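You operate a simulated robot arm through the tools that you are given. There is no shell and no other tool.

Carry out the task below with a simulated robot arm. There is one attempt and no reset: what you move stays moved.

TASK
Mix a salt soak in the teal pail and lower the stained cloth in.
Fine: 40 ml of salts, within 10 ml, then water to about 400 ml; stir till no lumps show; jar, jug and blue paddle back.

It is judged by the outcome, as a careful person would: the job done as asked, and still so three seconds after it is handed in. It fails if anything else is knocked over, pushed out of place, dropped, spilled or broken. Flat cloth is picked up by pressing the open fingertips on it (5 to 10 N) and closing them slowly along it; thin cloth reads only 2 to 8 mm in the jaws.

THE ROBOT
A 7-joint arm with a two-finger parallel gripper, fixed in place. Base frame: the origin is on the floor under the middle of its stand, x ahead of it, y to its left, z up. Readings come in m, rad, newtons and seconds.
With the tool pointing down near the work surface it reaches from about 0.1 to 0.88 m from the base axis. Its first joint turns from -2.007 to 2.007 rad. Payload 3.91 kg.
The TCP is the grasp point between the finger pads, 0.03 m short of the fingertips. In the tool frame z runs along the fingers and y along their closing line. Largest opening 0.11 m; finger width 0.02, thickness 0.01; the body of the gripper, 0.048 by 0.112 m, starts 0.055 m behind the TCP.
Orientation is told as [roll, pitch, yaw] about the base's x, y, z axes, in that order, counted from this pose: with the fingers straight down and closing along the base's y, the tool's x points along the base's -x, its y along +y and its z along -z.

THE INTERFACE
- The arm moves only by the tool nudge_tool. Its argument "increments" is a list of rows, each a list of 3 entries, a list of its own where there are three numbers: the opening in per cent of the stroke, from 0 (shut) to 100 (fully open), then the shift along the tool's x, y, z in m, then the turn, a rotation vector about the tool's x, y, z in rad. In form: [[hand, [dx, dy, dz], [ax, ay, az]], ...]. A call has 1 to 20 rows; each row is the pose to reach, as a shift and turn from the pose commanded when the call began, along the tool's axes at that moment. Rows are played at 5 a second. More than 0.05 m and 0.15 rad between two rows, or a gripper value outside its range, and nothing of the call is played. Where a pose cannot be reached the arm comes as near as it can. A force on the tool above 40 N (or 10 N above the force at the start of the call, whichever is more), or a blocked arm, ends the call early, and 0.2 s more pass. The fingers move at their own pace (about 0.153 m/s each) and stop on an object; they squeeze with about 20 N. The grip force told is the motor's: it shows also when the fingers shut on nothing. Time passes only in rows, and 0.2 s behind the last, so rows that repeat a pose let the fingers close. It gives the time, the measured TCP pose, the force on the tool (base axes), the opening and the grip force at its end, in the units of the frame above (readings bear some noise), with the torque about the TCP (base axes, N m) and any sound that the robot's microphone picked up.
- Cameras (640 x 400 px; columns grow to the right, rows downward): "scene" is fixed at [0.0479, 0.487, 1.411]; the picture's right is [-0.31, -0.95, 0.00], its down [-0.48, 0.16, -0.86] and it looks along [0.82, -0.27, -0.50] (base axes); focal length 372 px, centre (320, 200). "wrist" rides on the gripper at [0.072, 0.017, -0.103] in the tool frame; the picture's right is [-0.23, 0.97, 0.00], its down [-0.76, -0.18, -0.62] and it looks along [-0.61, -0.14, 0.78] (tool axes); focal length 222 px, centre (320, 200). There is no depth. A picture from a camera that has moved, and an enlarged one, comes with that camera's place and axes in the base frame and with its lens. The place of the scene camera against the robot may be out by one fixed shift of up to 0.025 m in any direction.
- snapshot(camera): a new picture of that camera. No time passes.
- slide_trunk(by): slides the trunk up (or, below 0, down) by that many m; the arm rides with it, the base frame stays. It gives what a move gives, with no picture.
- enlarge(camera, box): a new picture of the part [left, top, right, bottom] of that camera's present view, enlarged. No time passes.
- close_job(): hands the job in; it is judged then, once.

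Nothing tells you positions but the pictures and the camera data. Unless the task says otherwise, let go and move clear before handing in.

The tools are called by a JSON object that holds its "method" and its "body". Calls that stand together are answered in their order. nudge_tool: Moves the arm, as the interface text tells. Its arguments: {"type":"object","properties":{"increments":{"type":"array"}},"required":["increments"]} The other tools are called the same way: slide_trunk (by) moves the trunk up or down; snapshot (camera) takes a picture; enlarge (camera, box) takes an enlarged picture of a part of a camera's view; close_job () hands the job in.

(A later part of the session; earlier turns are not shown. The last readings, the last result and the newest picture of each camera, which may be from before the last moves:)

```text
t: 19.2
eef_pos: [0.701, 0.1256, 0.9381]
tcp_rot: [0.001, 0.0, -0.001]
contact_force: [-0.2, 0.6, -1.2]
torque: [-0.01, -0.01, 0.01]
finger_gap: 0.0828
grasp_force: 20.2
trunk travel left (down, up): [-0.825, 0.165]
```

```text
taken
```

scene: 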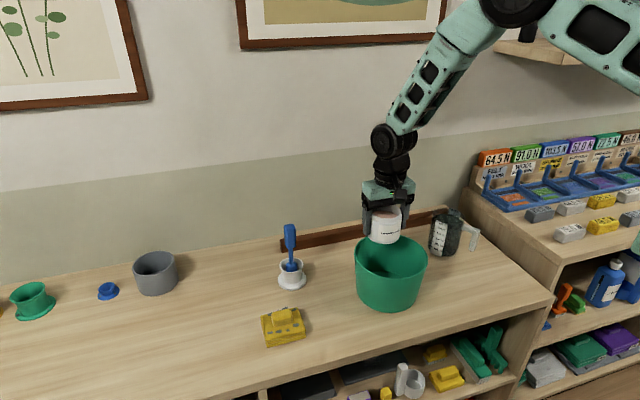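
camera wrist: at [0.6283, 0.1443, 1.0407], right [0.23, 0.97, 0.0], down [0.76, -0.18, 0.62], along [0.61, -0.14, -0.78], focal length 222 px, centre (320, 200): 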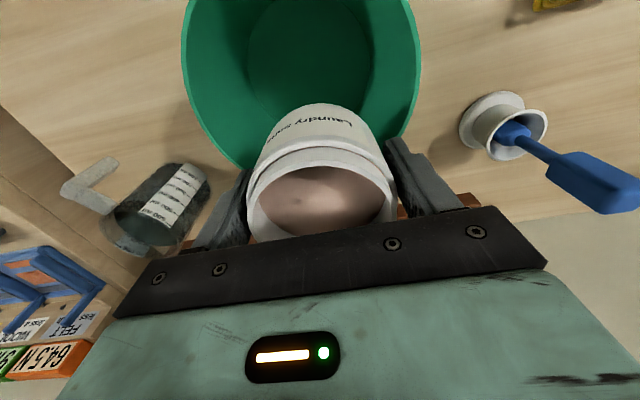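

The jar is upright above the pail, whose centre I confirm at about (0.662, 0.124). I'll start tilting gently toward the robot side and watch the salt surface.

{"method": "nudge_tool", "body": {"increments": [[40, [0, 0, 0], [0, -0.1, 0]], [40, [0, 0, 0], [0, -0.2, 0]], [40, [0, 0, 0], [0, -0.3, 0]], [40, [0, 0, 0], [0, -0.4, 0]], [40, [0, 0, 0], [0, -0.4, 0]]]}}

{"method": "enlarge", "body": {"camera": "wrist", "box": [240, 150, 400, 250]}}

{"method": "enlarge", "body": {"camera": "scene", "box": [340, 170, 440, 310]}}

```text
t: 20.4
eef_pos: [0.7003, 0.1258, 0.938]
tcp_rot: [0.0, -0.402, -0.001]
contact_force: [0.2, -0.8, -2.4]
torque: [-0.01, 0.07, 0.02]
finger_gap: 0.0826
grasp_force: 19.9
trunk travel left (down, up): [-0.825, 0.165]
```

```text
4.00 times, centred on (320, 200) of wrist
camera zoom: at [0.5938, 0.1426, 1.0052], right [0.21, 0.97, 0.09], down [0.46, -0.18, 0.87], along [0.86, -0.14, -0.48], focal length 888 px, centre (320, 200)
```

zoom: 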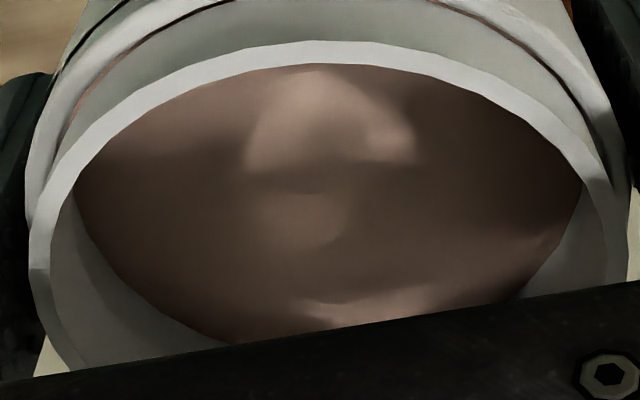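

```text
2.86 times, centred on (390, 240) of scene
camera zoom: at [0.0479, 0.487, 1.411], right [-0.31, -0.95, 0.0], down [-0.48, 0.16, -0.86], along [0.82, -0.27, -0.5], focal length 1062 px, centre (120, 86)
```

zoom: 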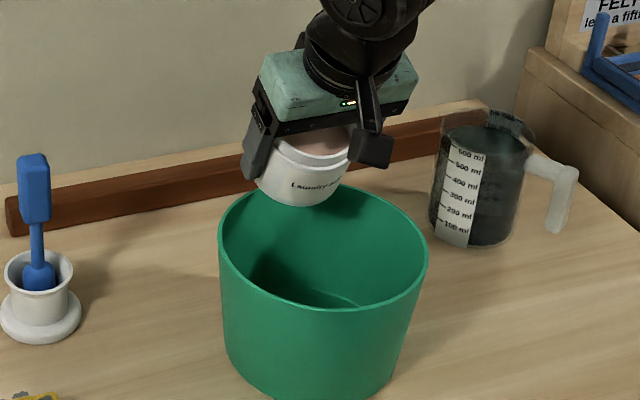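

At 23° the salt surface has not moved relative to the jar and nothing has poured. I'll tilt on in small steps, checking each time.

{"method": "nudge_tool", "body": {"increments": [[40, [0, 0, 0], [0, -0.07, 0]], [40, [0, 0, 0], [0, -0.14, 0]]]}}

{"method": "enlarge", "body": {"camera": "wrist", "box": [240, 150, 400, 250]}}

{"method": "enlarge", "body": {"camera": "scene", "box": [340, 170, 440, 310]}}

```text
t: 21.0
eef_pos: [0.702, 0.1246, 0.9398]
tcp_rot: [0.0, -0.541, 0.001]
contact_force: [-0.8, -0.1, -2.2]
torque: [-0.01, 0.05, -0.04]
finger_gap: 0.0828
grasp_force: 19.5
trunk travel left (down, up): [-0.825, 0.165]
```

```text
4.00 times, centred on (320, 200) of wrist
camera zoom: at [0.5856, 0.1414, 0.9902], right [0.19, 0.97, 0.12], down [0.33, -0.18, 0.93], along [0.92, -0.14, -0.36], focal length 888 px, centre (320, 200)
```

zoom: 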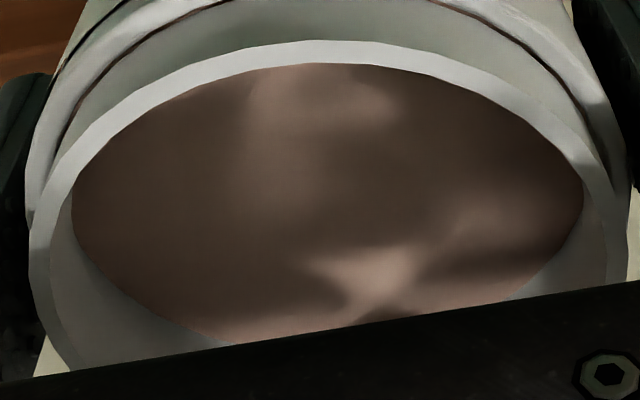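

```text
2.86 times, centred on (390, 240) of scene
camera zoom: at [0.0479, 0.487, 1.411], right [-0.31, -0.95, 0.0], down [-0.48, 0.16, -0.86], along [0.82, -0.27, -0.5], focal length 1062 px, centre (120, 86)
```

zoom: 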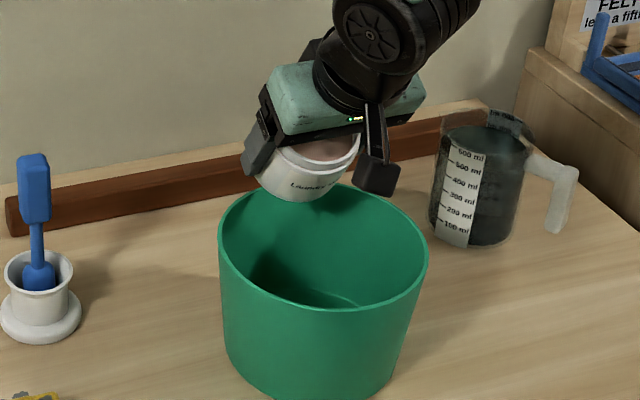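

At 31° there is still no pour. Continuing in small steps.

{"method": "nudge_tool", "body": {"increments": [[40, [0, 0, 0], [0, -0.06, 0]], [40, [0, 0, 0], [0, -0.12, 0]]]}}

{"method": "enlarge", "body": {"camera": "wrist", "box": [240, 150, 400, 250]}}

{"method": "enlarge", "body": {"camera": "scene", "box": [340, 170, 440, 310]}}

```text
t: 21.6
eef_pos: [0.7008, 0.1244, 0.9392]
tcp_rot: [0.0, -0.662, 0.002]
contact_force: [0.0, -0.3, -2.7]
torque: [0.0, 0.05, 0.0]
finger_gap: 0.0824
grasp_force: 20.1
trunk travel left (down, up): [-0.825, 0.165]
```

```text
4.00 times, centred on (320, 200) of wrist
camera zoom: at [0.5799, 0.1412, 0.9758], right [0.18, 0.97, 0.14], down [0.22, -0.18, 0.96], along [0.96, -0.14, -0.25], focal length 888 px, centre (320, 200)
```

zoom: 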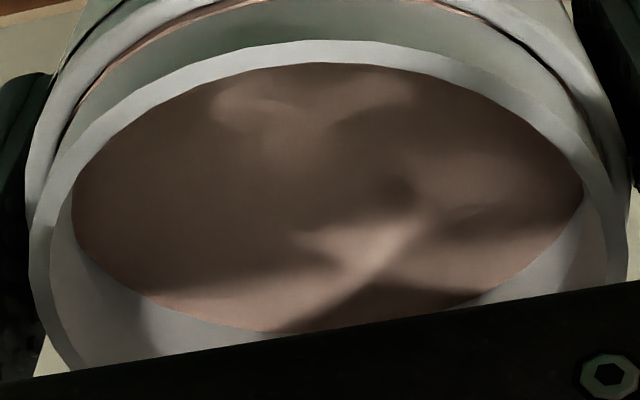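

```text
2.86 times, centred on (390, 240) of scene
camera zoom: at [0.0479, 0.487, 1.411], right [-0.31, -0.95, 0.0], down [-0.48, 0.16, -0.86], along [0.82, -0.27, -0.5], focal length 1062 px, centre (120, 86)
```

zoom: 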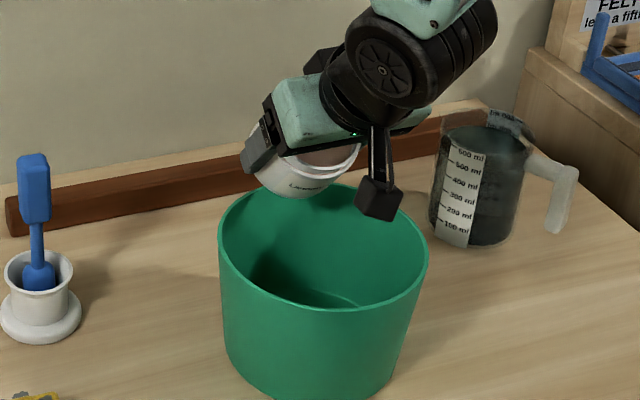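

Past about 31° the surface begins to slide, so the salts rest at about a 30° repose angle and I expect flow to begin near 56°. I'll raise 2 cm for camera clearance and tilt on to about 49°.

{"method": "nudge_tool", "body": {"increments": [[40, [-0.0123, 0, -0.0158], [0, -0.07, 0]], [40, [-0.0123, 0, -0.0158], [0, -0.14, 0]], [40, [-0.0123, 0, -0.0158], [0, -0.2, 0]]]}}

{"method": "enlarge", "body": {"camera": "wrist", "box": [240, 150, 400, 250]}}

{"method": "enlarge", "body": {"camera": "scene", "box": [340, 170, 440, 310]}}

```text
t: 22.4
eef_pos: [0.7008, 0.1232, 0.9603]
tcp_rot: [0.0, -0.861, 0.002]
contact_force: [-0.8, 0.1, -1.5]
torque: [0.0, 0.05, 0.01]
finger_gap: 0.0827
grasp_force: 20.2
trunk travel left (down, up): [-0.825, 0.165]
```

```text
4.00 times, centred on (320, 200) of wrist
camera zoom: at [0.575, 0.141, 0.9711], right [0.15, 0.97, 0.17], down [0.02, -0.18, 0.98], along [0.99, -0.14, -0.05], focal length 888 px, centre (320, 200)
```

zoom: 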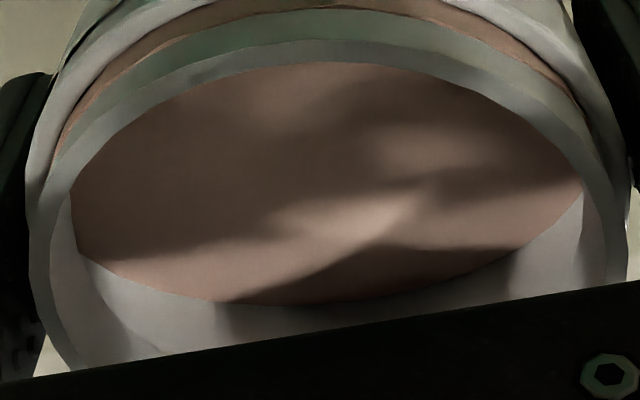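

```text
2.86 times, centred on (390, 240) of scene
camera zoom: at [0.0479, 0.487, 1.411], right [-0.31, -0.95, 0.0], down [-0.48, 0.16, -0.86], along [0.82, -0.27, -0.5], focal length 1062 px, centre (120, 86)
```

zoom: 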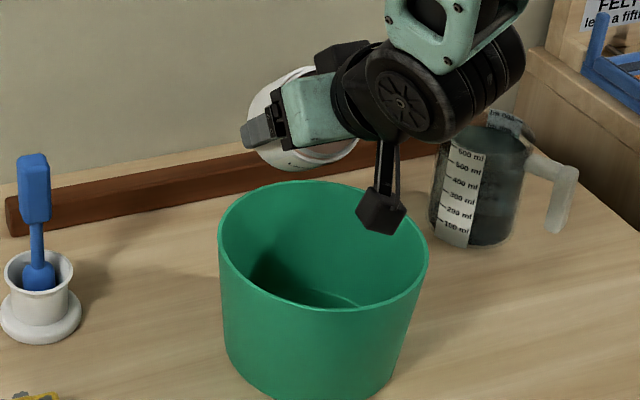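

At 49° the surface keeps tilting toward the lip without overflowing. Continuing by small steps.

{"method": "nudge_tool", "body": {"increments": [[40, [0, 0, 0], [0, -0.05, 0]], [40, [0, 0, 0], [0, -0.1, 0]]]}}

{"method": "enlarge", "body": {"camera": "wrist", "box": [240, 150, 400, 250]}}

{"method": "enlarge", "body": {"camera": "scene", "box": [340, 170, 440, 310]}}

```text
t: 23.0
eef_pos: [0.7005, 0.1242, 0.9587]
tcp_rot: [0.0, -0.962, 0.0]
contact_force: [-0.8, -0.6, -2.1]
torque: [0.02, 0.04, -0.01]
finger_gap: 0.0827
grasp_force: 20.5
trunk travel left (down, up): [-0.825, 0.165]
```

```text
4.00 times, centred on (320, 200) of wrist
camera zoom: at [0.5746, 0.1415, 0.9586], right [0.13, 0.97, 0.19], down [-0.07, -0.18, 0.98], along [0.99, -0.14, 0.05], focal length 888 px, centre (320, 200)
```

zoom: 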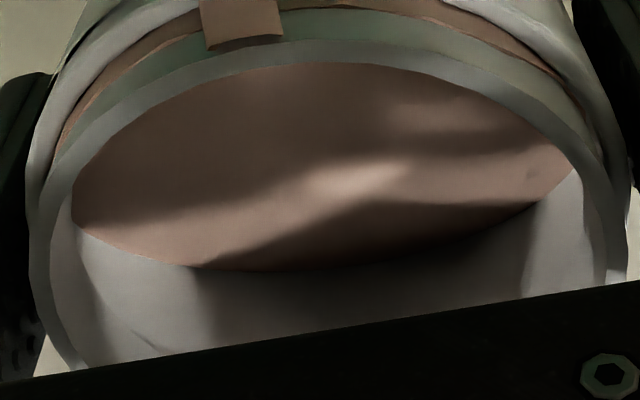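

```text
2.86 times, centred on (390, 240) of scene
camera zoom: at [0.0479, 0.487, 1.411], right [-0.31, -0.95, 0.0], down [-0.48, 0.16, -0.86], along [0.82, -0.27, -0.5], focal length 1062 px, centre (120, 86)
```

zoom: 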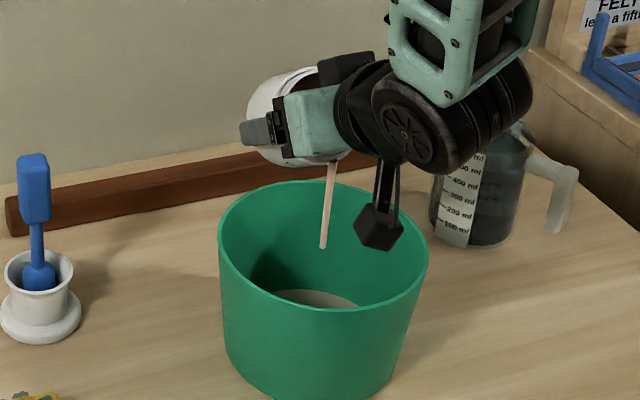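

Salts are now streaming into the pail at 55°. I'll tilt back at once to stop the flow and gauge how much has gone in.

{"method": "nudge_tool", "body": {"increments": [[40, [0, 0, 0], [0, 0.14, 0]], [40, [0, 0, 0], [0, 0.28, 0]], [40, [0, 0, 0], [0, 0.42, 0]]]}}

{"method": "enlarge", "body": {"camera": "wrist", "box": [240, 150, 400, 250]}}

{"method": "enlarge", "body": {"camera": "scene", "box": [340, 210, 440, 310]}}

```text
t: 23.8
eef_pos: [0.7011, 0.1228, 0.9615]
tcp_rot: [0.0, -0.536, 0.002]
contact_force: [0.0, -0.3, -2.5]
torque: [-0.04, 0.03, -0.01]
finger_gap: 0.0827
grasp_force: 20.6
trunk travel left (down, up): [-0.825, 0.165]
```

```text
4.00 times, centred on (320, 200) of wrist
camera zoom: at [0.5853, 0.142, 1.0104], right [0.19, 0.97, 0.12], down [0.33, -0.18, 0.93], along [0.92, -0.14, -0.36], focal length 888 px, centre (320, 200)
```

zoom: 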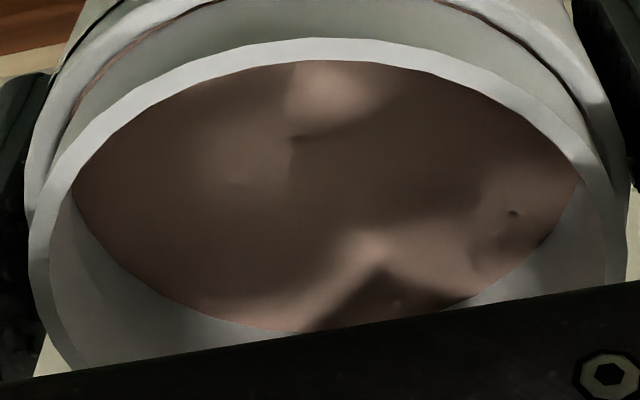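

```text
4.00 times, centred on (390, 260) of scene
camera zoom: at [0.0479, 0.487, 1.411], right [-0.31, -0.95, 0.0], down [-0.48, 0.16, -0.86], along [0.82, -0.27, -0.5], focal length 1487 px, centre (40, -40)
```

zoom: 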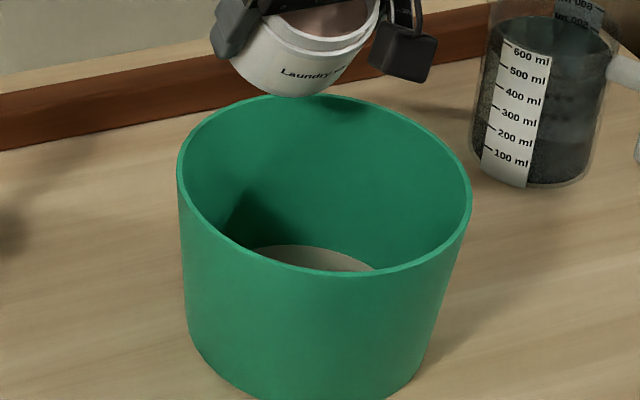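

Some salts are now on the pail floor. I'll bring the jar fully upright to compare the level with the baseline view.

{"method": "nudge_tool", "body": {"increments": [[40, [0, 0, 0], [0, 0.14, 0]], [40, [0, 0, 0], [0, 0.28, 0]], [40, [0, 0, 0], [0, 0.42, 0]], [40, [0, 0, 0], [0, 0.54, 0]], [40, [0, 0, 0], [0, 0.54, 0]]]}}

{"method": "enlarge", "body": {"camera": "wrist", "box": [240, 150, 400, 250]}}

{"method": "enlarge", "body": {"camera": "wrist", "box": [180, 0, 430, 120]}}

{"method": "enlarge", "body": {"camera": "scene", "box": [360, 190, 410, 240]}}

```text
t: 25.0
eef_pos: [0.7004, 0.1229, 0.9567]
tcp_rot: [0.001, 0.002, 0.002]
contact_force: [-0.8, -1.4, -2.4]
torque: [0.0, 0.0, 0.0]
finger_gap: 0.0829
grasp_force: 19.9
trunk travel left (down, up): [-0.825, 0.165]
```

```text
4.00 times, centred on (320, 200) of wrist
camera zoom: at [0.6282, 0.1407, 1.062], right [0.23, 0.97, 0.0], down [0.76, -0.18, 0.62], along [0.61, -0.14, -0.78], focal length 888 px, centre (320, 200)
```

zoom: 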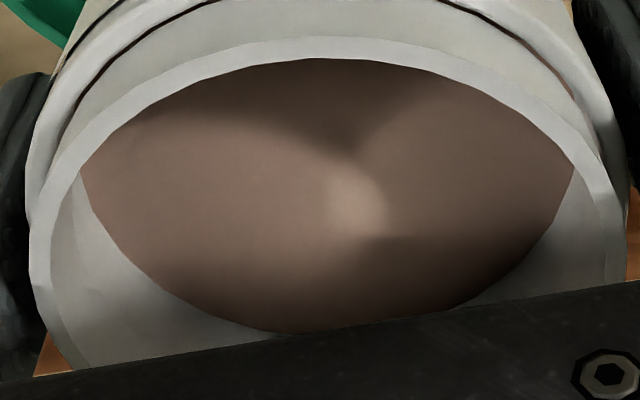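

```text
2.56 times, centred on (305, 60) of wrist
camera zoom: at [0.6282, 0.1407, 1.062], right [0.23, 0.97, 0.0], down [0.76, -0.18, 0.62], along [0.61, -0.14, -0.78], focal length 569 px, centre (358, 558)
```

zoom: 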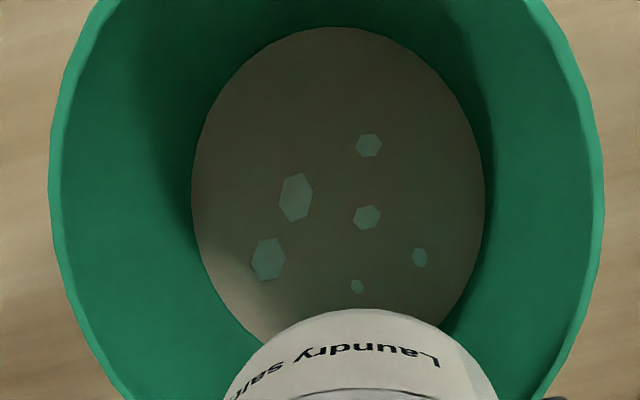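

```text
8.00 times, centred on (385, 215) of scene
camera zoom: at [0.0479, 0.487, 1.411], right [-0.31, -0.95, 0.0], down [-0.48, 0.16, -0.86], along [0.82, -0.27, -0.5], focal length 2973 px, centre (-200, 80)
```

zoom: 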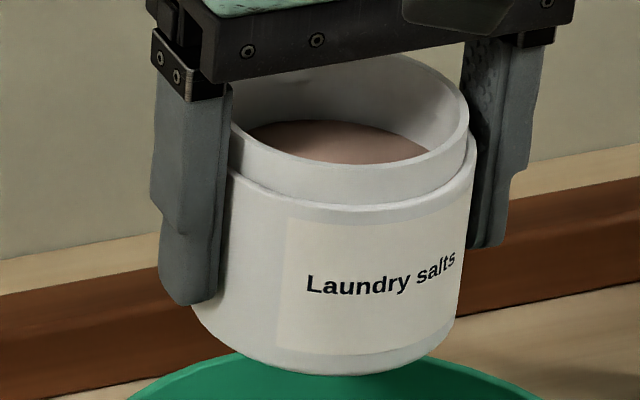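

Roughly 15–20 ml appears to have gone in, and lumps are visible in the pail. I'll zoom in on the jar interior for a more exact reading.

{"method": "enlarge", "body": {"camera": "wrist", "box": [245, 185, 325, 240]}}

{"method": "enlarge", "body": {"camera": "wrist", "box": [320, 175, 400, 230]}}

{"method": "enlarge", "body": {"camera": "wrist", "box": [280, 150, 360, 190]}}

```text
7.27 times, centred on (285, 212) of wrist
camera zoom: at [0.6282, 0.1407, 1.062], right [0.23, 0.97, 0.0], down [0.76, -0.18, 0.62], along [0.61, -0.14, -0.78], focal length 1615 px, centre (574, 109)
```

zoom: 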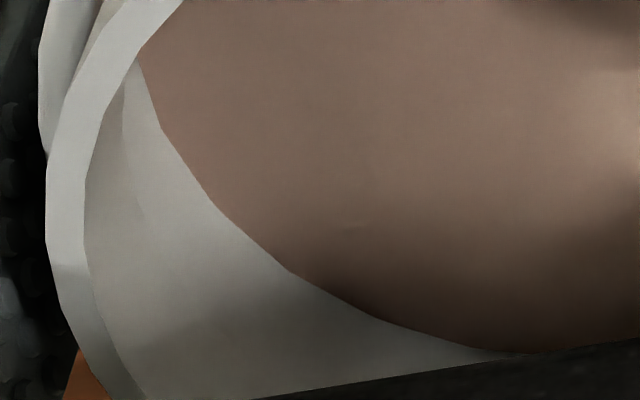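

```text
7.27 times, centred on (360, 202) of wrist
camera zoom: at [0.6282, 0.1407, 1.062], right [0.23, 0.97, 0.0], down [0.76, -0.18, 0.62], along [0.61, -0.14, -0.78], focal length 1615 px, centre (29, 182)
```

zoom: 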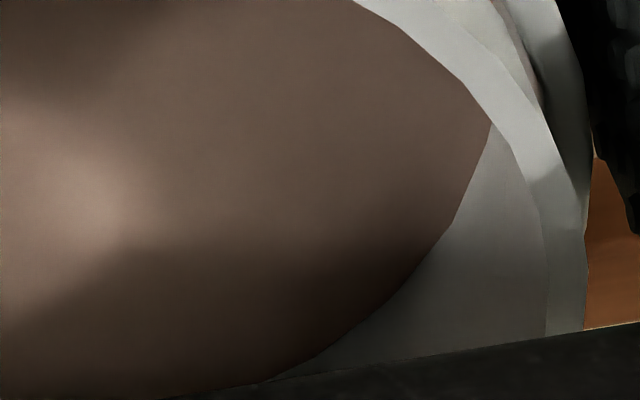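

```text
8.00 times, centred on (320, 170) of wrist
camera zoom: at [0.6282, 0.1407, 1.062], right [0.23, 0.97, 0.0], down [0.76, -0.18, 0.62], along [0.61, -0.14, -0.78], focal length 1777 px, centre (320, 440)
```

zoom: 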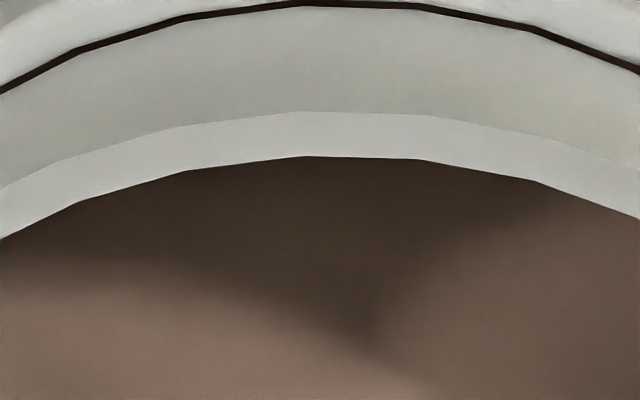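

The fit of the salt edge indicates about 15 ml has been poured so far. I'll do another short pour cycle to 56° and back upright, then measure again at the same zoom.

{"method": "nudge_tool", "body": {"increments": [[40, [0, 0, 0], [0, -0.14, 0]], [40, [0, 0, 0], [0, -0.28, 0]], [40, [0, 0, 0], [0, -0.42, 0]], [40, [0, 0, 0], [0, -0.56, 0]], [40, [0, 0, 0], [0, -0.7, 0]], [40, [0, 0, 0], [0, -0.84, 0]], [40, [0, 0, 0], [0, -0.94, 0]], [40, [0, 0, 0], [0, -0.98, 0]], [40, [0, 0, 0], [0, -0.98, 0]], [40, [0, 0, 0], [0, -0.84, 0]], [40, [0, 0, 0], [0, -0.7, 0]], [40, [0, 0, 0], [0, -0.56, 0]], [40, [0, 0, 0], [0, -0.42, 0]], [40, [0, 0, 0], [0, -0.28, 0]], [40, [0, 0, 0], [0, -0.14, 0]], [40, [0, 0, 0], [0, 0, 0]], [40, [0, 0, 0], [0, 0, 0]]]}}

{"method": "enlarge", "body": {"camera": "wrist", "box": [245, 185, 325, 240]}}

{"method": "enlarge", "body": {"camera": "wrist", "box": [320, 175, 400, 230]}}

{"method": "enlarge", "body": {"camera": "wrist", "box": [280, 150, 360, 190]}}

{"method": "enlarge", "body": {"camera": "wrist", "box": [180, 0, 430, 120]}}

```text
t: 28.6
eef_pos: [0.7005, 0.1233, 0.9587]
tcp_rot: [0.0, 0.001, 0.002]
contact_force: [0.1, 0.1, -1.9]
torque: [-0.01, 0.0, 0.04]
finger_gap: 0.0828
grasp_force: 20.1
trunk travel left (down, up): [-0.825, 0.165]
```

```text
7.27 times, centred on (285, 212) of wrist
camera zoom: at [0.6282, 0.1412, 1.0618], right [0.23, 0.97, 0.0], down [0.76, -0.18, 0.62], along [0.61, -0.14, -0.78], focal length 1615 px, centre (574, 109)
```

zoom: 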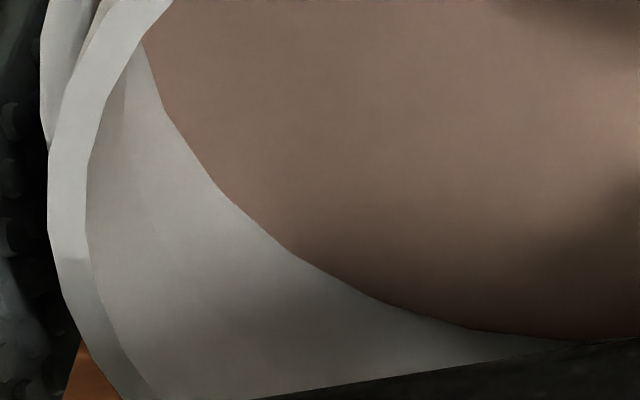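

```text
7.27 times, centred on (360, 202) of wrist
camera zoom: at [0.6282, 0.1412, 1.0618], right [0.23, 0.97, 0.0], down [0.76, -0.18, 0.62], along [0.61, -0.14, -0.78], focal length 1615 px, centre (29, 182)
```

zoom: 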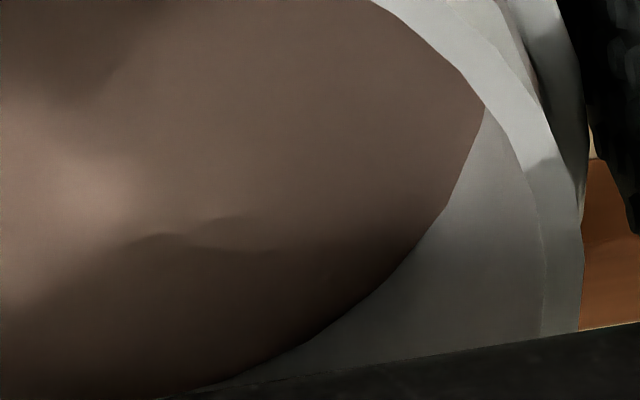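

```text
8.00 times, centred on (320, 170) of wrist
camera zoom: at [0.6282, 0.1412, 1.0618], right [0.23, 0.97, 0.0], down [0.76, -0.18, 0.62], along [0.61, -0.14, -0.78], focal length 1777 px, centre (320, 440)
```

zoom: 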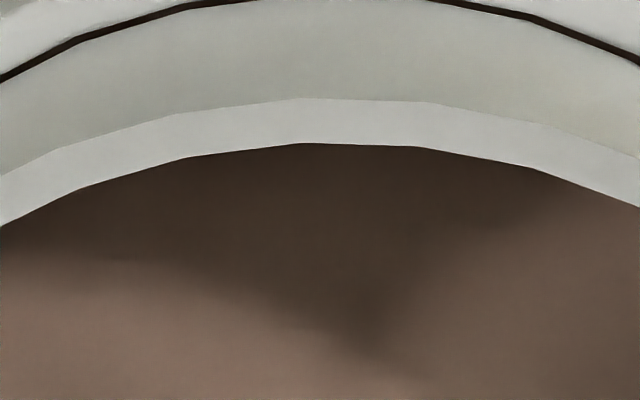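

```text
2.56 times, centred on (305, 60) of wrist
camera zoom: at [0.6282, 0.1412, 1.0618], right [0.23, 0.97, 0.0], down [0.76, -0.18, 0.62], along [0.61, -0.14, -0.78], focal length 569 px, centre (358, 558)
```

zoom: 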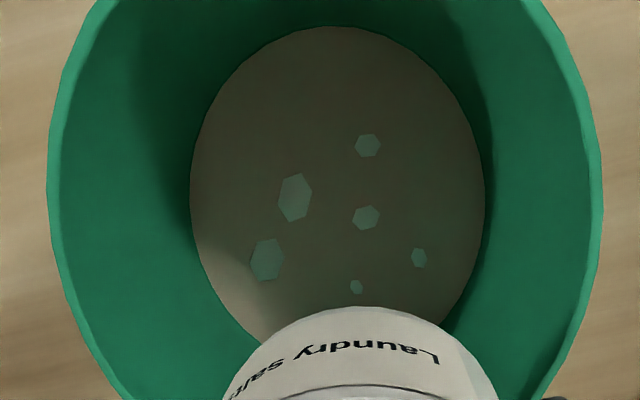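

The jar dropped another ~1.8 mm in level, so about 22 ml is poured in total. I need roughly 18 ml more, so I'll pour again slightly further to 60° and measure.

{"method": "nudge_tool", "body": {"increments": [[40, [0, 0, 0], [0, -0.14, 0]], [40, [0, 0, 0], [0, -0.28, 0]], [40, [0, 0, 0], [0, -0.42, 0]], [40, [0, 0, 0], [0, -0.56, 0]], [40, [0, 0, 0], [0, -0.7, 0]], [40, [0, 0, 0], [0, -0.84, 0]], [40, [0, 0, 0], [0, -0.96, 0]], [40, [0, 0, 0], [0, -1.03, 0]], [40, [0, 0, 0], [0, -1.03, 0]], [40, [0, 0, 0], [0, -0.9, 0]], [40, [0, 0, 0], [0, -0.76, 0]], [40, [0, 0, 0], [0, -0.62, 0]], [40, [0, 0, 0], [0, -0.48, 0]], [40, [0, 0, 0], [0, -0.34, 0]], [40, [0, 0, 0], [0, -0.2, 0]], [40, [0, 0, 0], [0, -0.07, 0]], [40, [0, 0, 0], [0, 0, 0]], [40, [0, 0, 0], [0, 0, 0]]]}}

{"method": "enlarge", "body": {"camera": "wrist", "box": [245, 185, 325, 240]}}

{"method": "enlarge", "body": {"camera": "wrist", "box": [320, 175, 400, 230]}}

{"method": "enlarge", "body": {"camera": "wrist", "box": [280, 150, 360, 190]}}

{"method": "enlarge", "body": {"camera": "wrist", "box": [180, 0, 430, 120]}}

```text
t: 32.4
eef_pos: [0.7004, 0.1244, 0.9597]
tcp_rot: [-0.001, 0.002, 0.001]
contact_force: [0.6, 0.0, -1.6]
torque: [0.0, 0.01, 0.0]
finger_gap: 0.0826
grasp_force: 20.0
trunk travel left (down, up): [-0.825, 0.165]
```

```text
7.27 times, centred on (285, 212) of wrist
camera zoom: at [0.6281, 0.1409, 1.0624], right [0.23, 0.97, 0.0], down [0.76, -0.18, 0.62], along [0.61, -0.14, -0.78], focal length 1615 px, centre (574, 109)
```

zoom: 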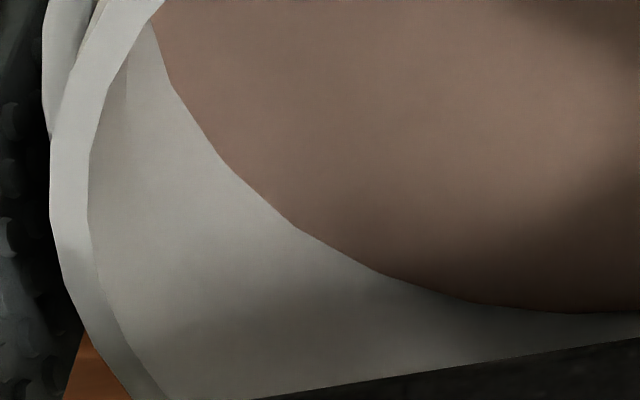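

```text
7.27 times, centred on (360, 202) of wrist
camera zoom: at [0.6281, 0.1409, 1.0624], right [0.23, 0.97, 0.0], down [0.76, -0.18, 0.62], along [0.61, -0.14, -0.78], focal length 1615 px, centre (29, 182)
```

zoom: 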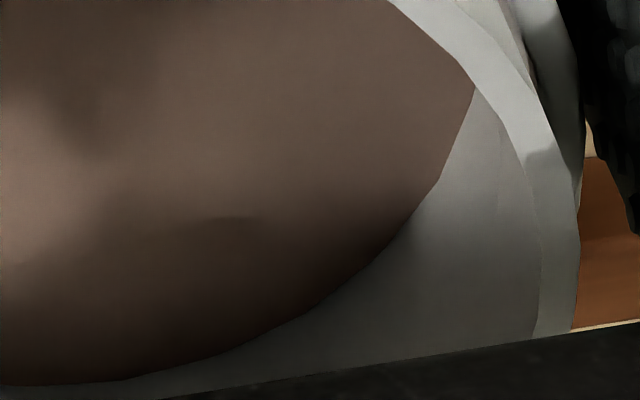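

```text
8.00 times, centred on (320, 170) of wrist
camera zoom: at [0.6281, 0.1409, 1.0624], right [0.23, 0.97, 0.0], down [0.76, -0.18, 0.62], along [0.61, -0.14, -0.78], focal length 1777 px, centre (320, 440)
```

zoom: 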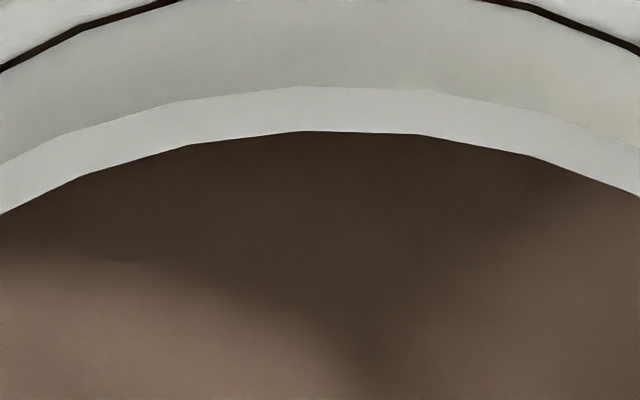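

```text
2.56 times, centred on (305, 60) of wrist
camera zoom: at [0.6281, 0.1409, 1.0624], right [0.23, 0.97, 0.0], down [0.76, -0.18, 0.62], along [0.61, -0.14, -0.78], focal length 569 px, centre (358, 558)
```

zoom: 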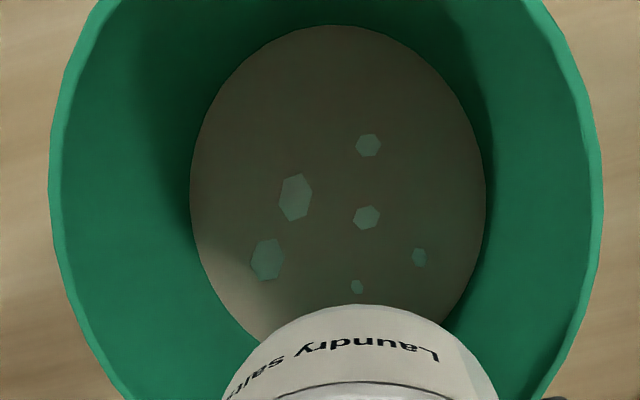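

Estimated total is now about 30 ml. The amounts follow an equilibrium-angle model, with about 2.2 ml per 0.01 rad. One more cycle to 1.065 rad should add about 9–10 ml.

{"method": "nudge_tool", "body": {"increments": [[40, [0, 0, 0], [0, -0.14, 0]], [40, [0, 0, 0], [0, -0.28, 0]], [40, [0, 0, 0], [0, -0.42, 0]], [40, [0, 0, 0], [0, -0.56, 0]], [40, [0, 0, 0], [0, -0.7, 0]], [40, [0, 0, 0], [0, -0.84, 0]], [40, [0, 0, 0], [0, -0.97, 0]], [40, [0, 0, 0], [0, -1.065, 0]], [40, [0, 0, 0], [0, -1.065, 0]], [40, [0, 0, 0], [0, -0.93, 0]], [40, [0, 0, 0], [0, -0.79, 0]], [40, [0, 0, 0], [0, -0.65, 0]], [40, [0, 0, 0], [0, -0.51, 0]], [40, [0, 0, 0], [0, -0.37, 0]], [40, [0, 0, 0], [0, -0.23, 0]], [40, [0, 0, 0], [0, -0.09, 0]], [40, [0, 0, 0], [0, 0, 0]], [40, [0, 0, 0], [0, 0, 0]]]}}

{"method": "enlarge", "body": {"camera": "wrist", "box": [245, 185, 325, 240]}}

{"method": "enlarge", "body": {"camera": "wrist", "box": [320, 175, 400, 230]}}

{"method": "enlarge", "body": {"camera": "wrist", "box": [280, 150, 360, 190]}}

{"method": "enlarge", "body": {"camera": "wrist", "box": [240, 150, 400, 250]}}

{"method": "enlarge", "body": {"camera": "scene", "box": [360, 190, 410, 240]}}

```text
t: 36.2
eef_pos: [0.701, 0.1233, 0.9592]
tcp_rot: [0.001, 0.0, 0.002]
contact_force: [-0.1, 0.0, -1.3]
torque: [-0.02, 0.01, 0.02]
finger_gap: 0.0827
grasp_force: 20.5
trunk travel left (down, up): [-0.825, 0.165]
```

```text
7.27 times, centred on (285, 212) of wrist
camera zoom: at [0.6281, 0.1412, 1.0623], right [0.23, 0.97, 0.0], down [0.76, -0.18, 0.62], along [0.61, -0.14, -0.78], focal length 1615 px, centre (574, 109)
```

zoom: 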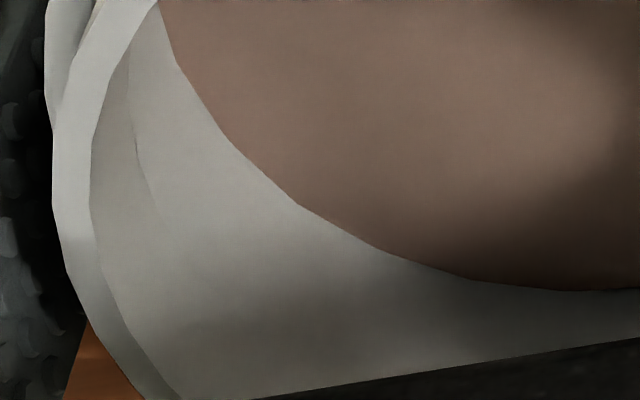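

```text
7.27 times, centred on (360, 202) of wrist
camera zoom: at [0.6281, 0.1412, 1.0623], right [0.23, 0.97, 0.0], down [0.76, -0.18, 0.62], along [0.61, -0.14, -0.78], focal length 1615 px, centre (29, 182)
```

zoom: 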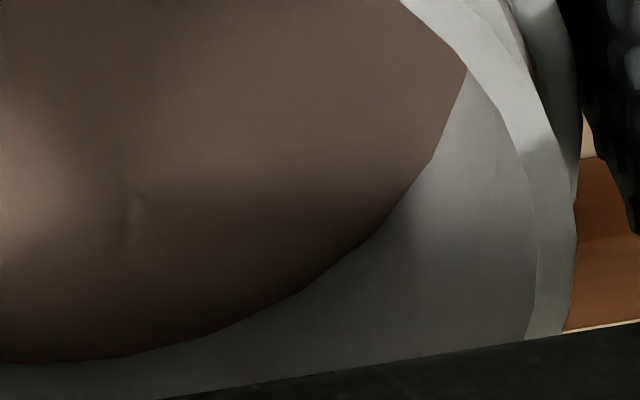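

```text
8.00 times, centred on (320, 170) of wrist
camera zoom: at [0.6281, 0.1412, 1.0623], right [0.23, 0.97, 0.0], down [0.76, -0.18, 0.62], along [0.61, -0.14, -0.78], focal length 1777 px, centre (320, 440)
```

zoom: 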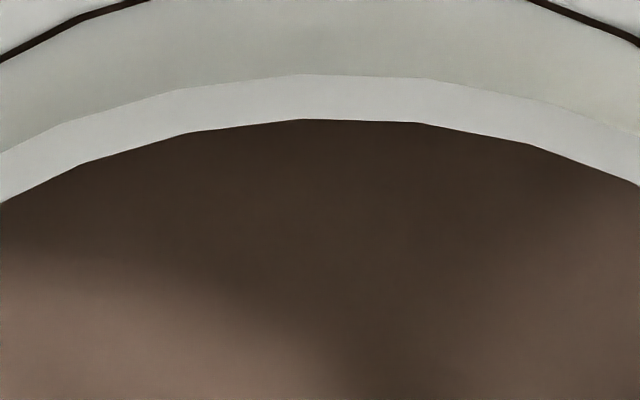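

```text
4.00 times, centred on (320, 200) of wrist
camera zoom: at [0.6281, 0.1412, 1.0623], right [0.23, 0.97, 0.0], down [0.76, -0.18, 0.62], along [0.61, -0.14, -0.78], focal length 888 px, centre (320, 200)
```

zoom: 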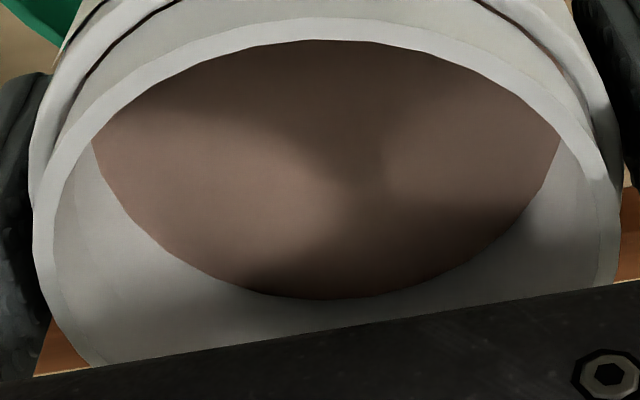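

```text
8.00 times, centred on (385, 215) of scene
camera zoom: at [0.0479, 0.487, 1.411], right [-0.31, -0.95, 0.0], down [-0.48, 0.16, -0.86], along [0.82, -0.27, -0.5], focal length 2973 px, centre (-200, 80)
```

zoom: 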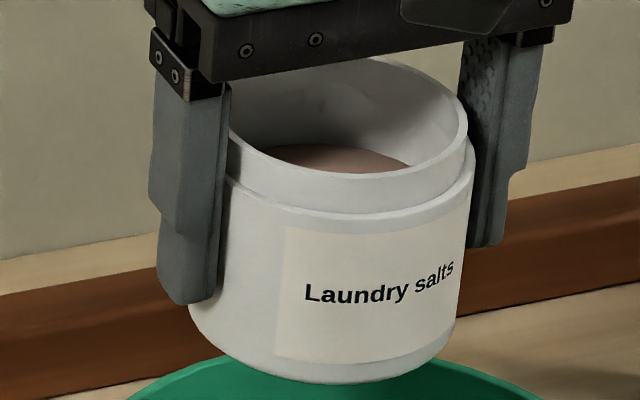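

Both estimates now agree at about 38–40 ml of salts poured. I'll return the jar to its original spot, and from the same overhead viewpoint as before I can double-check the level.

{"method": "nudge_tool", "body": {"increments": [[40, [0.012, -0.0371, 0], [0, 0, 0]], [40, [0.024, -0.0742, 0], [0, 0, 0]], [40, [0.036, -0.1113, 0], [0, 0, 0]], [40, [0.048, -0.1484, 0], [0, 0, 0]], [40, [0.06, -0.1855, 0], [0, 0, 0]], [40, [0.0725, -0.2226, 0], [0, 0, 0]], [40, [0.0725, -0.2226, 0.04], [0, 0, 0]], [40, [0.0725, -0.2226, 0.08], [0, 0, 0]], [40, [0.0725, -0.2226, 0.12], [0, 0.014, 0]], [40, [0.0725, -0.2226, 0.155], [0, 0.028, 0]], [40, [0.0725, -0.2226, 0.155], [0, 0.028, 0]]]}}

{"method": "enlarge", "body": {"camera": "scene", "box": [430, 200, 520, 300]}}

{"method": "snapshot", "body": {"camera": "wrist"}}

```text
t: 38.6
eef_pos: [0.629, -0.0982, 0.8045]
tcp_rot: [0.001, 0.028, 0.0]
contact_force: [-0.6, -0.3, -1.7]
torque: [-0.05, 0.0, 0.02]
finger_gap: 0.0827
grasp_force: 19.5
trunk travel left (down, up): [-0.825, 0.165]
```

```text
4.00 times, centred on (475, 250) of scene
camera zoom: at [0.0479, 0.487, 1.411], right [-0.31, -0.95, 0.0], down [-0.48, 0.16, -0.86], along [0.82, -0.27, -0.5], focal length 1487 px, centre (-300, 0)
```

zoom: 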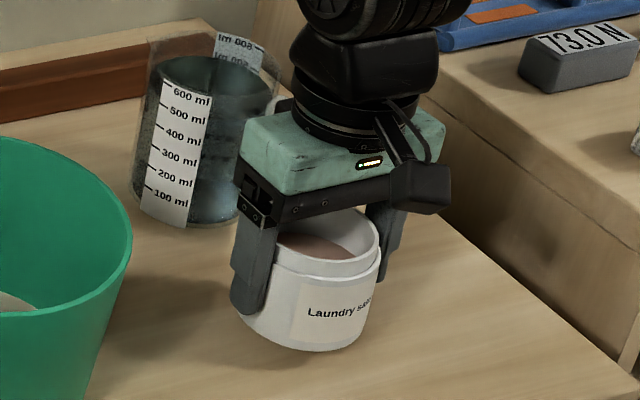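

```text
taken
camera wrist: at [0.5593, -0.0812, 0.9092], right [0.23, 0.97, -0.01], down [0.78, -0.18, 0.6], along [0.58, -0.14, -0.8], focal length 222 px, centre (320, 200)
```

wrist: 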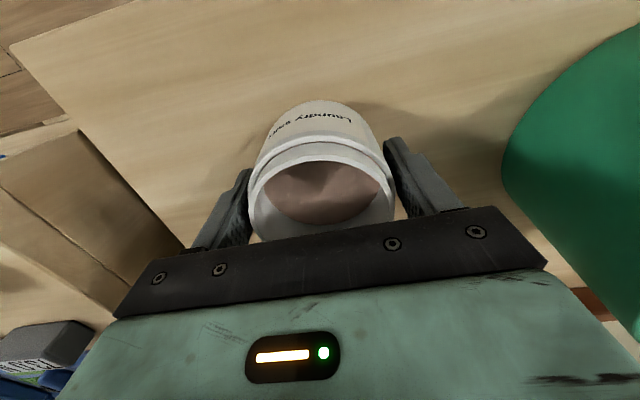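

The jar hovers about 15 mm above its original spot. Lowering slowly until the weight comes off the gripper.

{"method": "nudge_tool", "body": {"increments": [[40, [0, 0, 0.006], [0, 0, 0]], [40, [0, 0, 0.011], [0, 0, 0]], [40, [0, 0, 0.014], [0, 0, 0]], [40, [0, 0, 0.016], [0, 0, 0]], [40, [0, 0, 0.016], [0, 0, 0]]]}}

{"method": "nudge_tool", "body": {"increments": [[40, [0, 0, 0], [0, 0, 0]]]}}

{"method": "enlarge", "body": {"camera": "scene", "box": [440, 235, 500, 300]}}

```text
t: 39.8
eef_pos: [0.6279, -0.0983, 0.7888]
tcp_rot: [0.0, 0.028, 0.0]
contact_force: [-2.9, -1.7, 10.6]
torque: [-0.09, -0.37, 0.0]
finger_gap: 0.0825
grasp_force: 20.0
trunk travel left (down, up): [-0.825, 0.165]
```

```text
t: 40.2
eef_pos: [0.6277, -0.0983, 0.7877]
tcp_rot: [0.001, 0.027, 0.0]
contact_force: [-2.3, -1.1, 9.5]
torque: [-0.04, -0.37, -0.02]
finger_gap: 0.0827
grasp_force: 19.7
trunk travel left (down, up): [-0.825, 0.165]
```

```text
6.15 times, centred on (470, 268) of scene
camera zoom: at [0.0479, 0.487, 1.411], right [-0.31, -0.95, 0.0], down [-0.48, 0.16, -0.86], along [0.82, -0.27, -0.5], focal length 2287 px, centre (-603, -215)
```

zoom: 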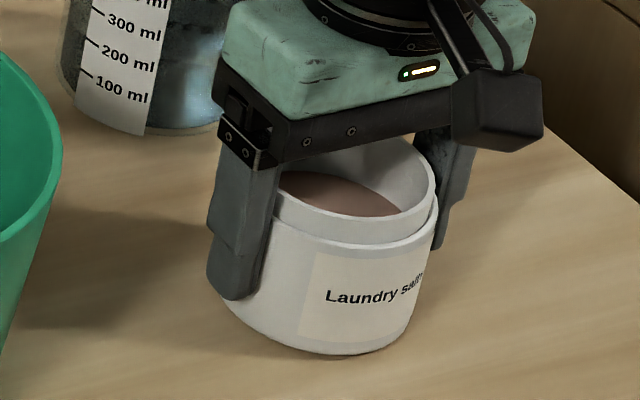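

The jar touched down on its far edge first, so my small tilt compensation wasn't needed. I'll ease up 2 mm, take the tilt out and set it down flat.

{"method": "nudge_tool", "body": {"increments": [[40, [0, 0, -0.003], [0, 0, 0]], [40, [0, 0, -0.003], [0, -0.014, 0]], [40, [0, 0, -0.003], [0, -0.028, 0]], [40, [0, 0, -0.003], [0, -0.028, 0]]]}}

{"method": "nudge_tool", "body": {"increments": [[40, [0, 0, 0], [0, 0, 0]]]}}

```text
t: 41.2
eef_pos: [0.6272, -0.0989, 0.791]
tcp_rot: [0.001, -0.001, 0.001]
contact_force: [-0.2, -1.9, -2.2]
torque: [-0.01, -0.01, 0.02]
finger_gap: 0.0827
grasp_force: 20.1
trunk travel left (down, up): [-0.825, 0.165]
```

```text
t: 41.6
eef_pos: [0.6287, -0.0985, 0.7915]
tcp_rot: [0.0, 0.0, -0.001]
contact_force: [-0.5, 0.0, -2.6]
torque: [-0.01, 0.04, -0.01]
finger_gap: 0.0827
grasp_force: 19.9
trunk travel left (down, up): [-0.825, 0.165]
```

{"method": "nudge_tool", "body": {"increments": [[40, [0, 0, 0.001], [0, 0, 0]], [40, [0, 0, 0.002], [0, 0, 0]], [40, [0, 0, 0.002], [0, 0, 0]]]}}

{"method": "nudge_tool", "body": {"increments": [[40, [0, 0, 0.001], [0, 0, 0]], [40, [0, 0, 0.001], [0, 0, 0]]]}}

```text
t: 42.4
eef_pos: [0.6272, -0.0984, 0.7893]
tcp_rot: [0.0, -0.001, 0.001]
contact_force: [0.2, -0.5, -1.7]
torque: [0.0, -0.01, -0.04]
finger_gap: 0.0824
grasp_force: 20.3
trunk travel left (down, up): [-0.825, 0.165]
```

```text
t: 43.0
eef_pos: [0.6286, -0.0992, 0.7882]
tcp_rot: [0.0, 0.0, 0.002]
contact_force: [0.2, -0.9, -1.9]
torque: [0.01, 0.01, -0.05]
finger_gap: 0.0828
grasp_force: 20.1
trunk travel left (down, up): [-0.825, 0.165]
```

{"method": "nudge_tool", "body": {"increments": [[40, [0, 0, 0.001], [0, 0, 0]], [40, [0, 0, 0.001], [0, 0, 0]]]}}

{"method": "nudge_tool", "body": {"increments": [[40, [0, 0, 0.001], [0, 0, 0]], [40, [0, 0, 0.001], [0, 0, 0]]]}}

```text
t: 43.6
eef_pos: [0.6277, -0.0981, 0.7876]
tcp_rot: [0.001, 0.001, 0.0]
contact_force: [-1.1, -0.7, 5.3]
torque: [-0.01, 0.28, 0.02]
finger_gap: 0.0826
grasp_force: 19.9
trunk travel left (down, up): [-0.825, 0.165]
```

```text
t: 44.2
eef_pos: [0.6283, -0.0987, 0.788]
tcp_rot: [0.0, -0.001, 0.001]
contact_force: [-1.1, 0.1, 12.2]
torque: [-0.13, 0.27, -0.03]
finger_gap: 0.0826
grasp_force: 20.0
trunk travel left (down, up): [-0.825, 0.165]
```

The jar is on the bench, slightly loaded. Releasing now.

{"method": "nudge_tool", "body": {"increments": [[100, [0, 0, 0], [0, 0, 0]], [100, [0, 0, 0], [0, 0, 0]], [100, [0, 0, 0], [0, 0, 0]]]}}

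{"method": "snapshot", "body": {"camera": "wrist"}}

{"method": "enlarge", "body": {"camera": "scene", "box": [430, 200, 520, 300]}}

```text
t: 45.0
eef_pos: [0.6276, -0.0978, 0.7872]
tcp_rot: [-0.001, 0.001, -0.002]
contact_force: [-0.3, 0.5, 0.0]
torque: [-0.03, -0.01, 0.0]
finger_gap: 0.11
grasp_force: 0.1
trunk travel left (down, up): [-0.825, 0.165]
```

```text
taken
camera wrist: at [0.5554, -0.0812, 0.8897], right [0.23, 0.97, 0.0], down [0.76, -0.18, 0.62], along [0.61, -0.14, -0.78], focal length 222 px, centre (320, 200)
```

wrist: 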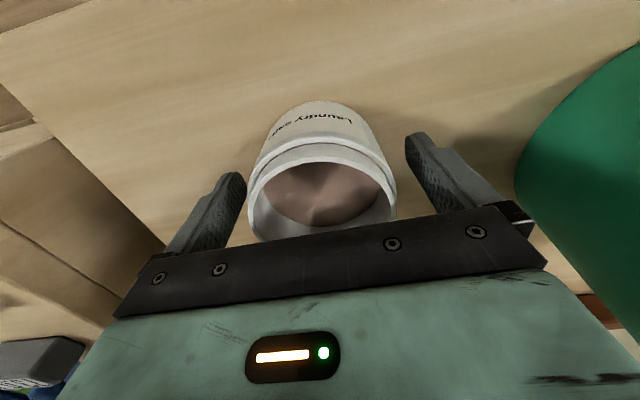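

```text
4.00 times, centred on (475, 250) of scene
camera zoom: at [0.0479, 0.487, 1.411], right [-0.31, -0.95, 0.0], down [-0.48, 0.16, -0.86], along [0.82, -0.27, -0.5], focal length 1487 px, centre (-300, 0)
```

zoom: 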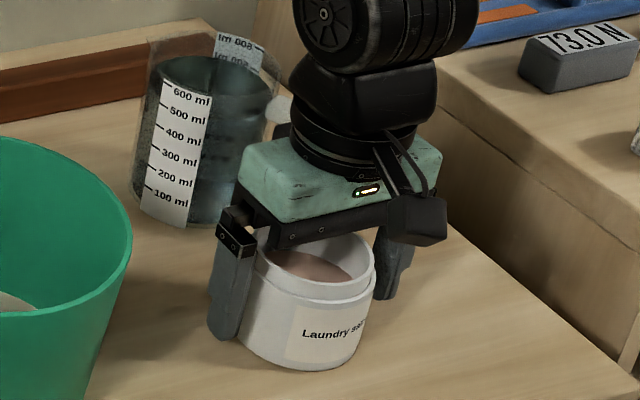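

The jar is standing where it began. I'll rise straight up to the earlier reference height and compare the salt level from the same viewpoint.

{"method": "nudge_tool", "body": {"increments": [[100, [0, 0, -0.02], [0, 0, 0]], [100, [0, 0, -0.05], [0, 0, 0]], [100, [0, 0, -0.0798], [0, 0, 0]], [100, [0, 0.004, -0.0798], [0, 0, 0]], [100, [0, 0.004, -0.0798], [0, 0, 0]]]}}

{"method": "enlarge", "body": {"camera": "wrist", "box": [240, 70, 400, 200]}}

{"method": "snapshot", "body": {"camera": "scene"}}

```text
t: 46.2
eef_pos: [0.6295, -0.096, 0.8664]
tcp_rot: [-0.001, 0.001, -0.001]
contact_force: [0.4, 0.0, 0.3]
torque: [0.01, 0.03, 0.0]
finger_gap: 0.1101
grasp_force: 0.1
trunk travel left (down, up): [-0.825, 0.165]
```

```text
3.08 times, centred on (320, 135) of wrist
camera zoom: at [0.5556, -0.0772, 0.9692], right [0.23, 0.97, 0.0], down [0.76, -0.18, 0.62], along [0.61, -0.14, -0.78], focal length 684 px, centre (320, 400)
```

zoom: 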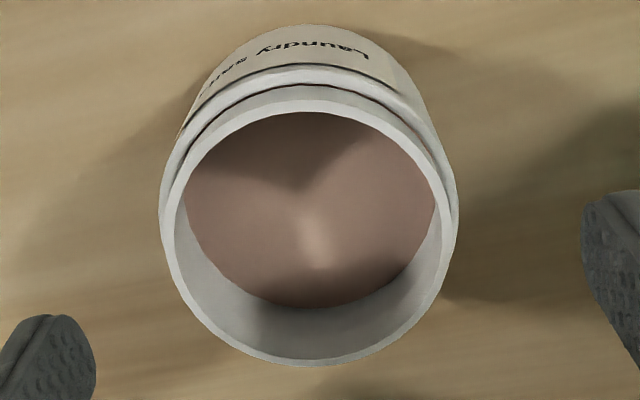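

```text
taken
```

scene: 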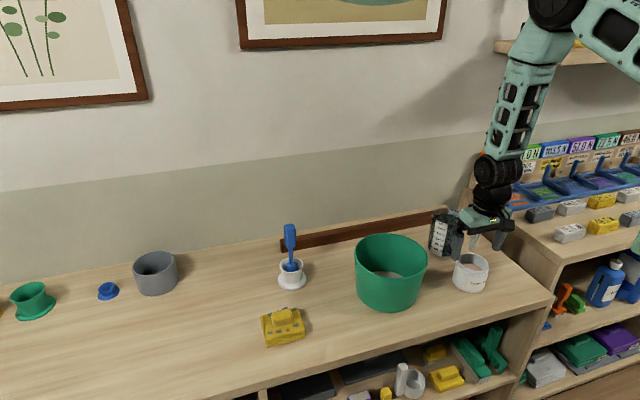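

From the same viewpoint the salt level is now about 9.9 mm lower than before, i.e. about 38 ml poured, which is within tolerance. The jar is back within ~2 mm. Next I'll rise and move over the jug for a close look.

{"method": "nudge_tool", "body": {"increments": [[100, [0, 0, -0.045], [0, 0, 0]], [100, [0, 0, -0.09], [0, 0, 0]], [100, [0, 0, -0.135], [0, 0, 0]], [100, [-0.039, -0.006, -0.135], [0, 0, 0]], [100, [-0.077, -0.011, -0.135], [0, 0, 0]], [100, [-0.115, -0.017, -0.135], [0, 0, 0]], [100, [-0.1525, -0.022, -0.135], [0, 0, 0]], [100, [-0.1525, -0.022, -0.135], [0, 0, 0]]]}}

{"method": "snapshot", "body": {"camera": "wrist"}}

{"method": "enlarge", "body": {"camera": "wrist", "box": [240, 50, 400, 180]}}

```text
t: 48.0
eef_pos: [0.7797, -0.1168, 1.0015]
tcp_rot: [-0.001, 0.0, 0.002]
contact_force: [0.0, -0.9, 0.0]
torque: [-0.02, -0.03, 0.01]
finger_gap: 0.11
grasp_force: 0.1
trunk travel left (down, up): [-0.825, 0.165]
```

```text
taken
camera wrist: at [0.7073, -0.0996, 1.1042], right [0.23, 0.97, 0.0], down [0.76, -0.18, 0.62], along [0.61, -0.14, -0.78], focal length 222 px, centre (320, 200)
```

wrist: 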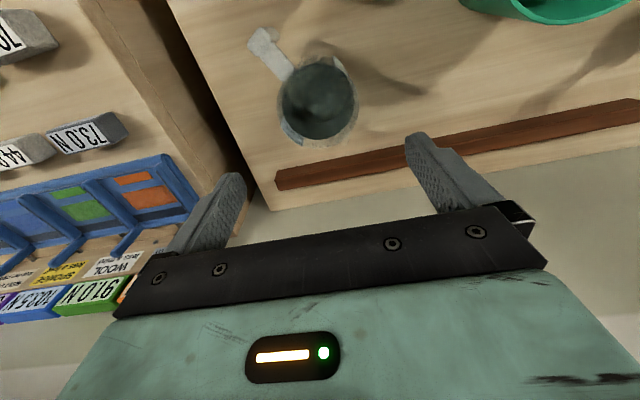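

```text
3.08 times, centred on (320, 115) of wrist
camera zoom: at [0.7073, -0.0996, 1.1042], right [0.23, 0.97, 0.0], down [0.76, -0.18, 0.62], along [0.61, -0.14, -0.78], focal length 684 px, centre (320, 462)
```

zoom: 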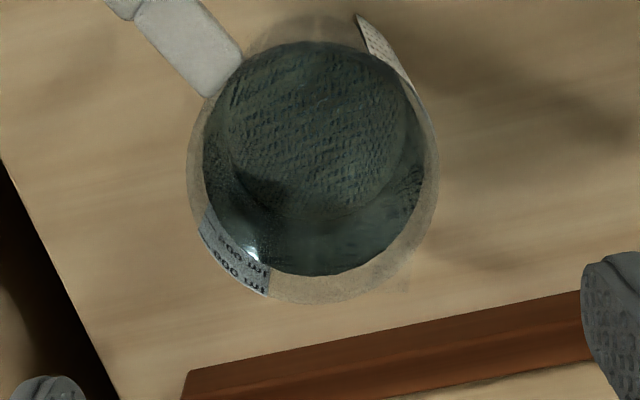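

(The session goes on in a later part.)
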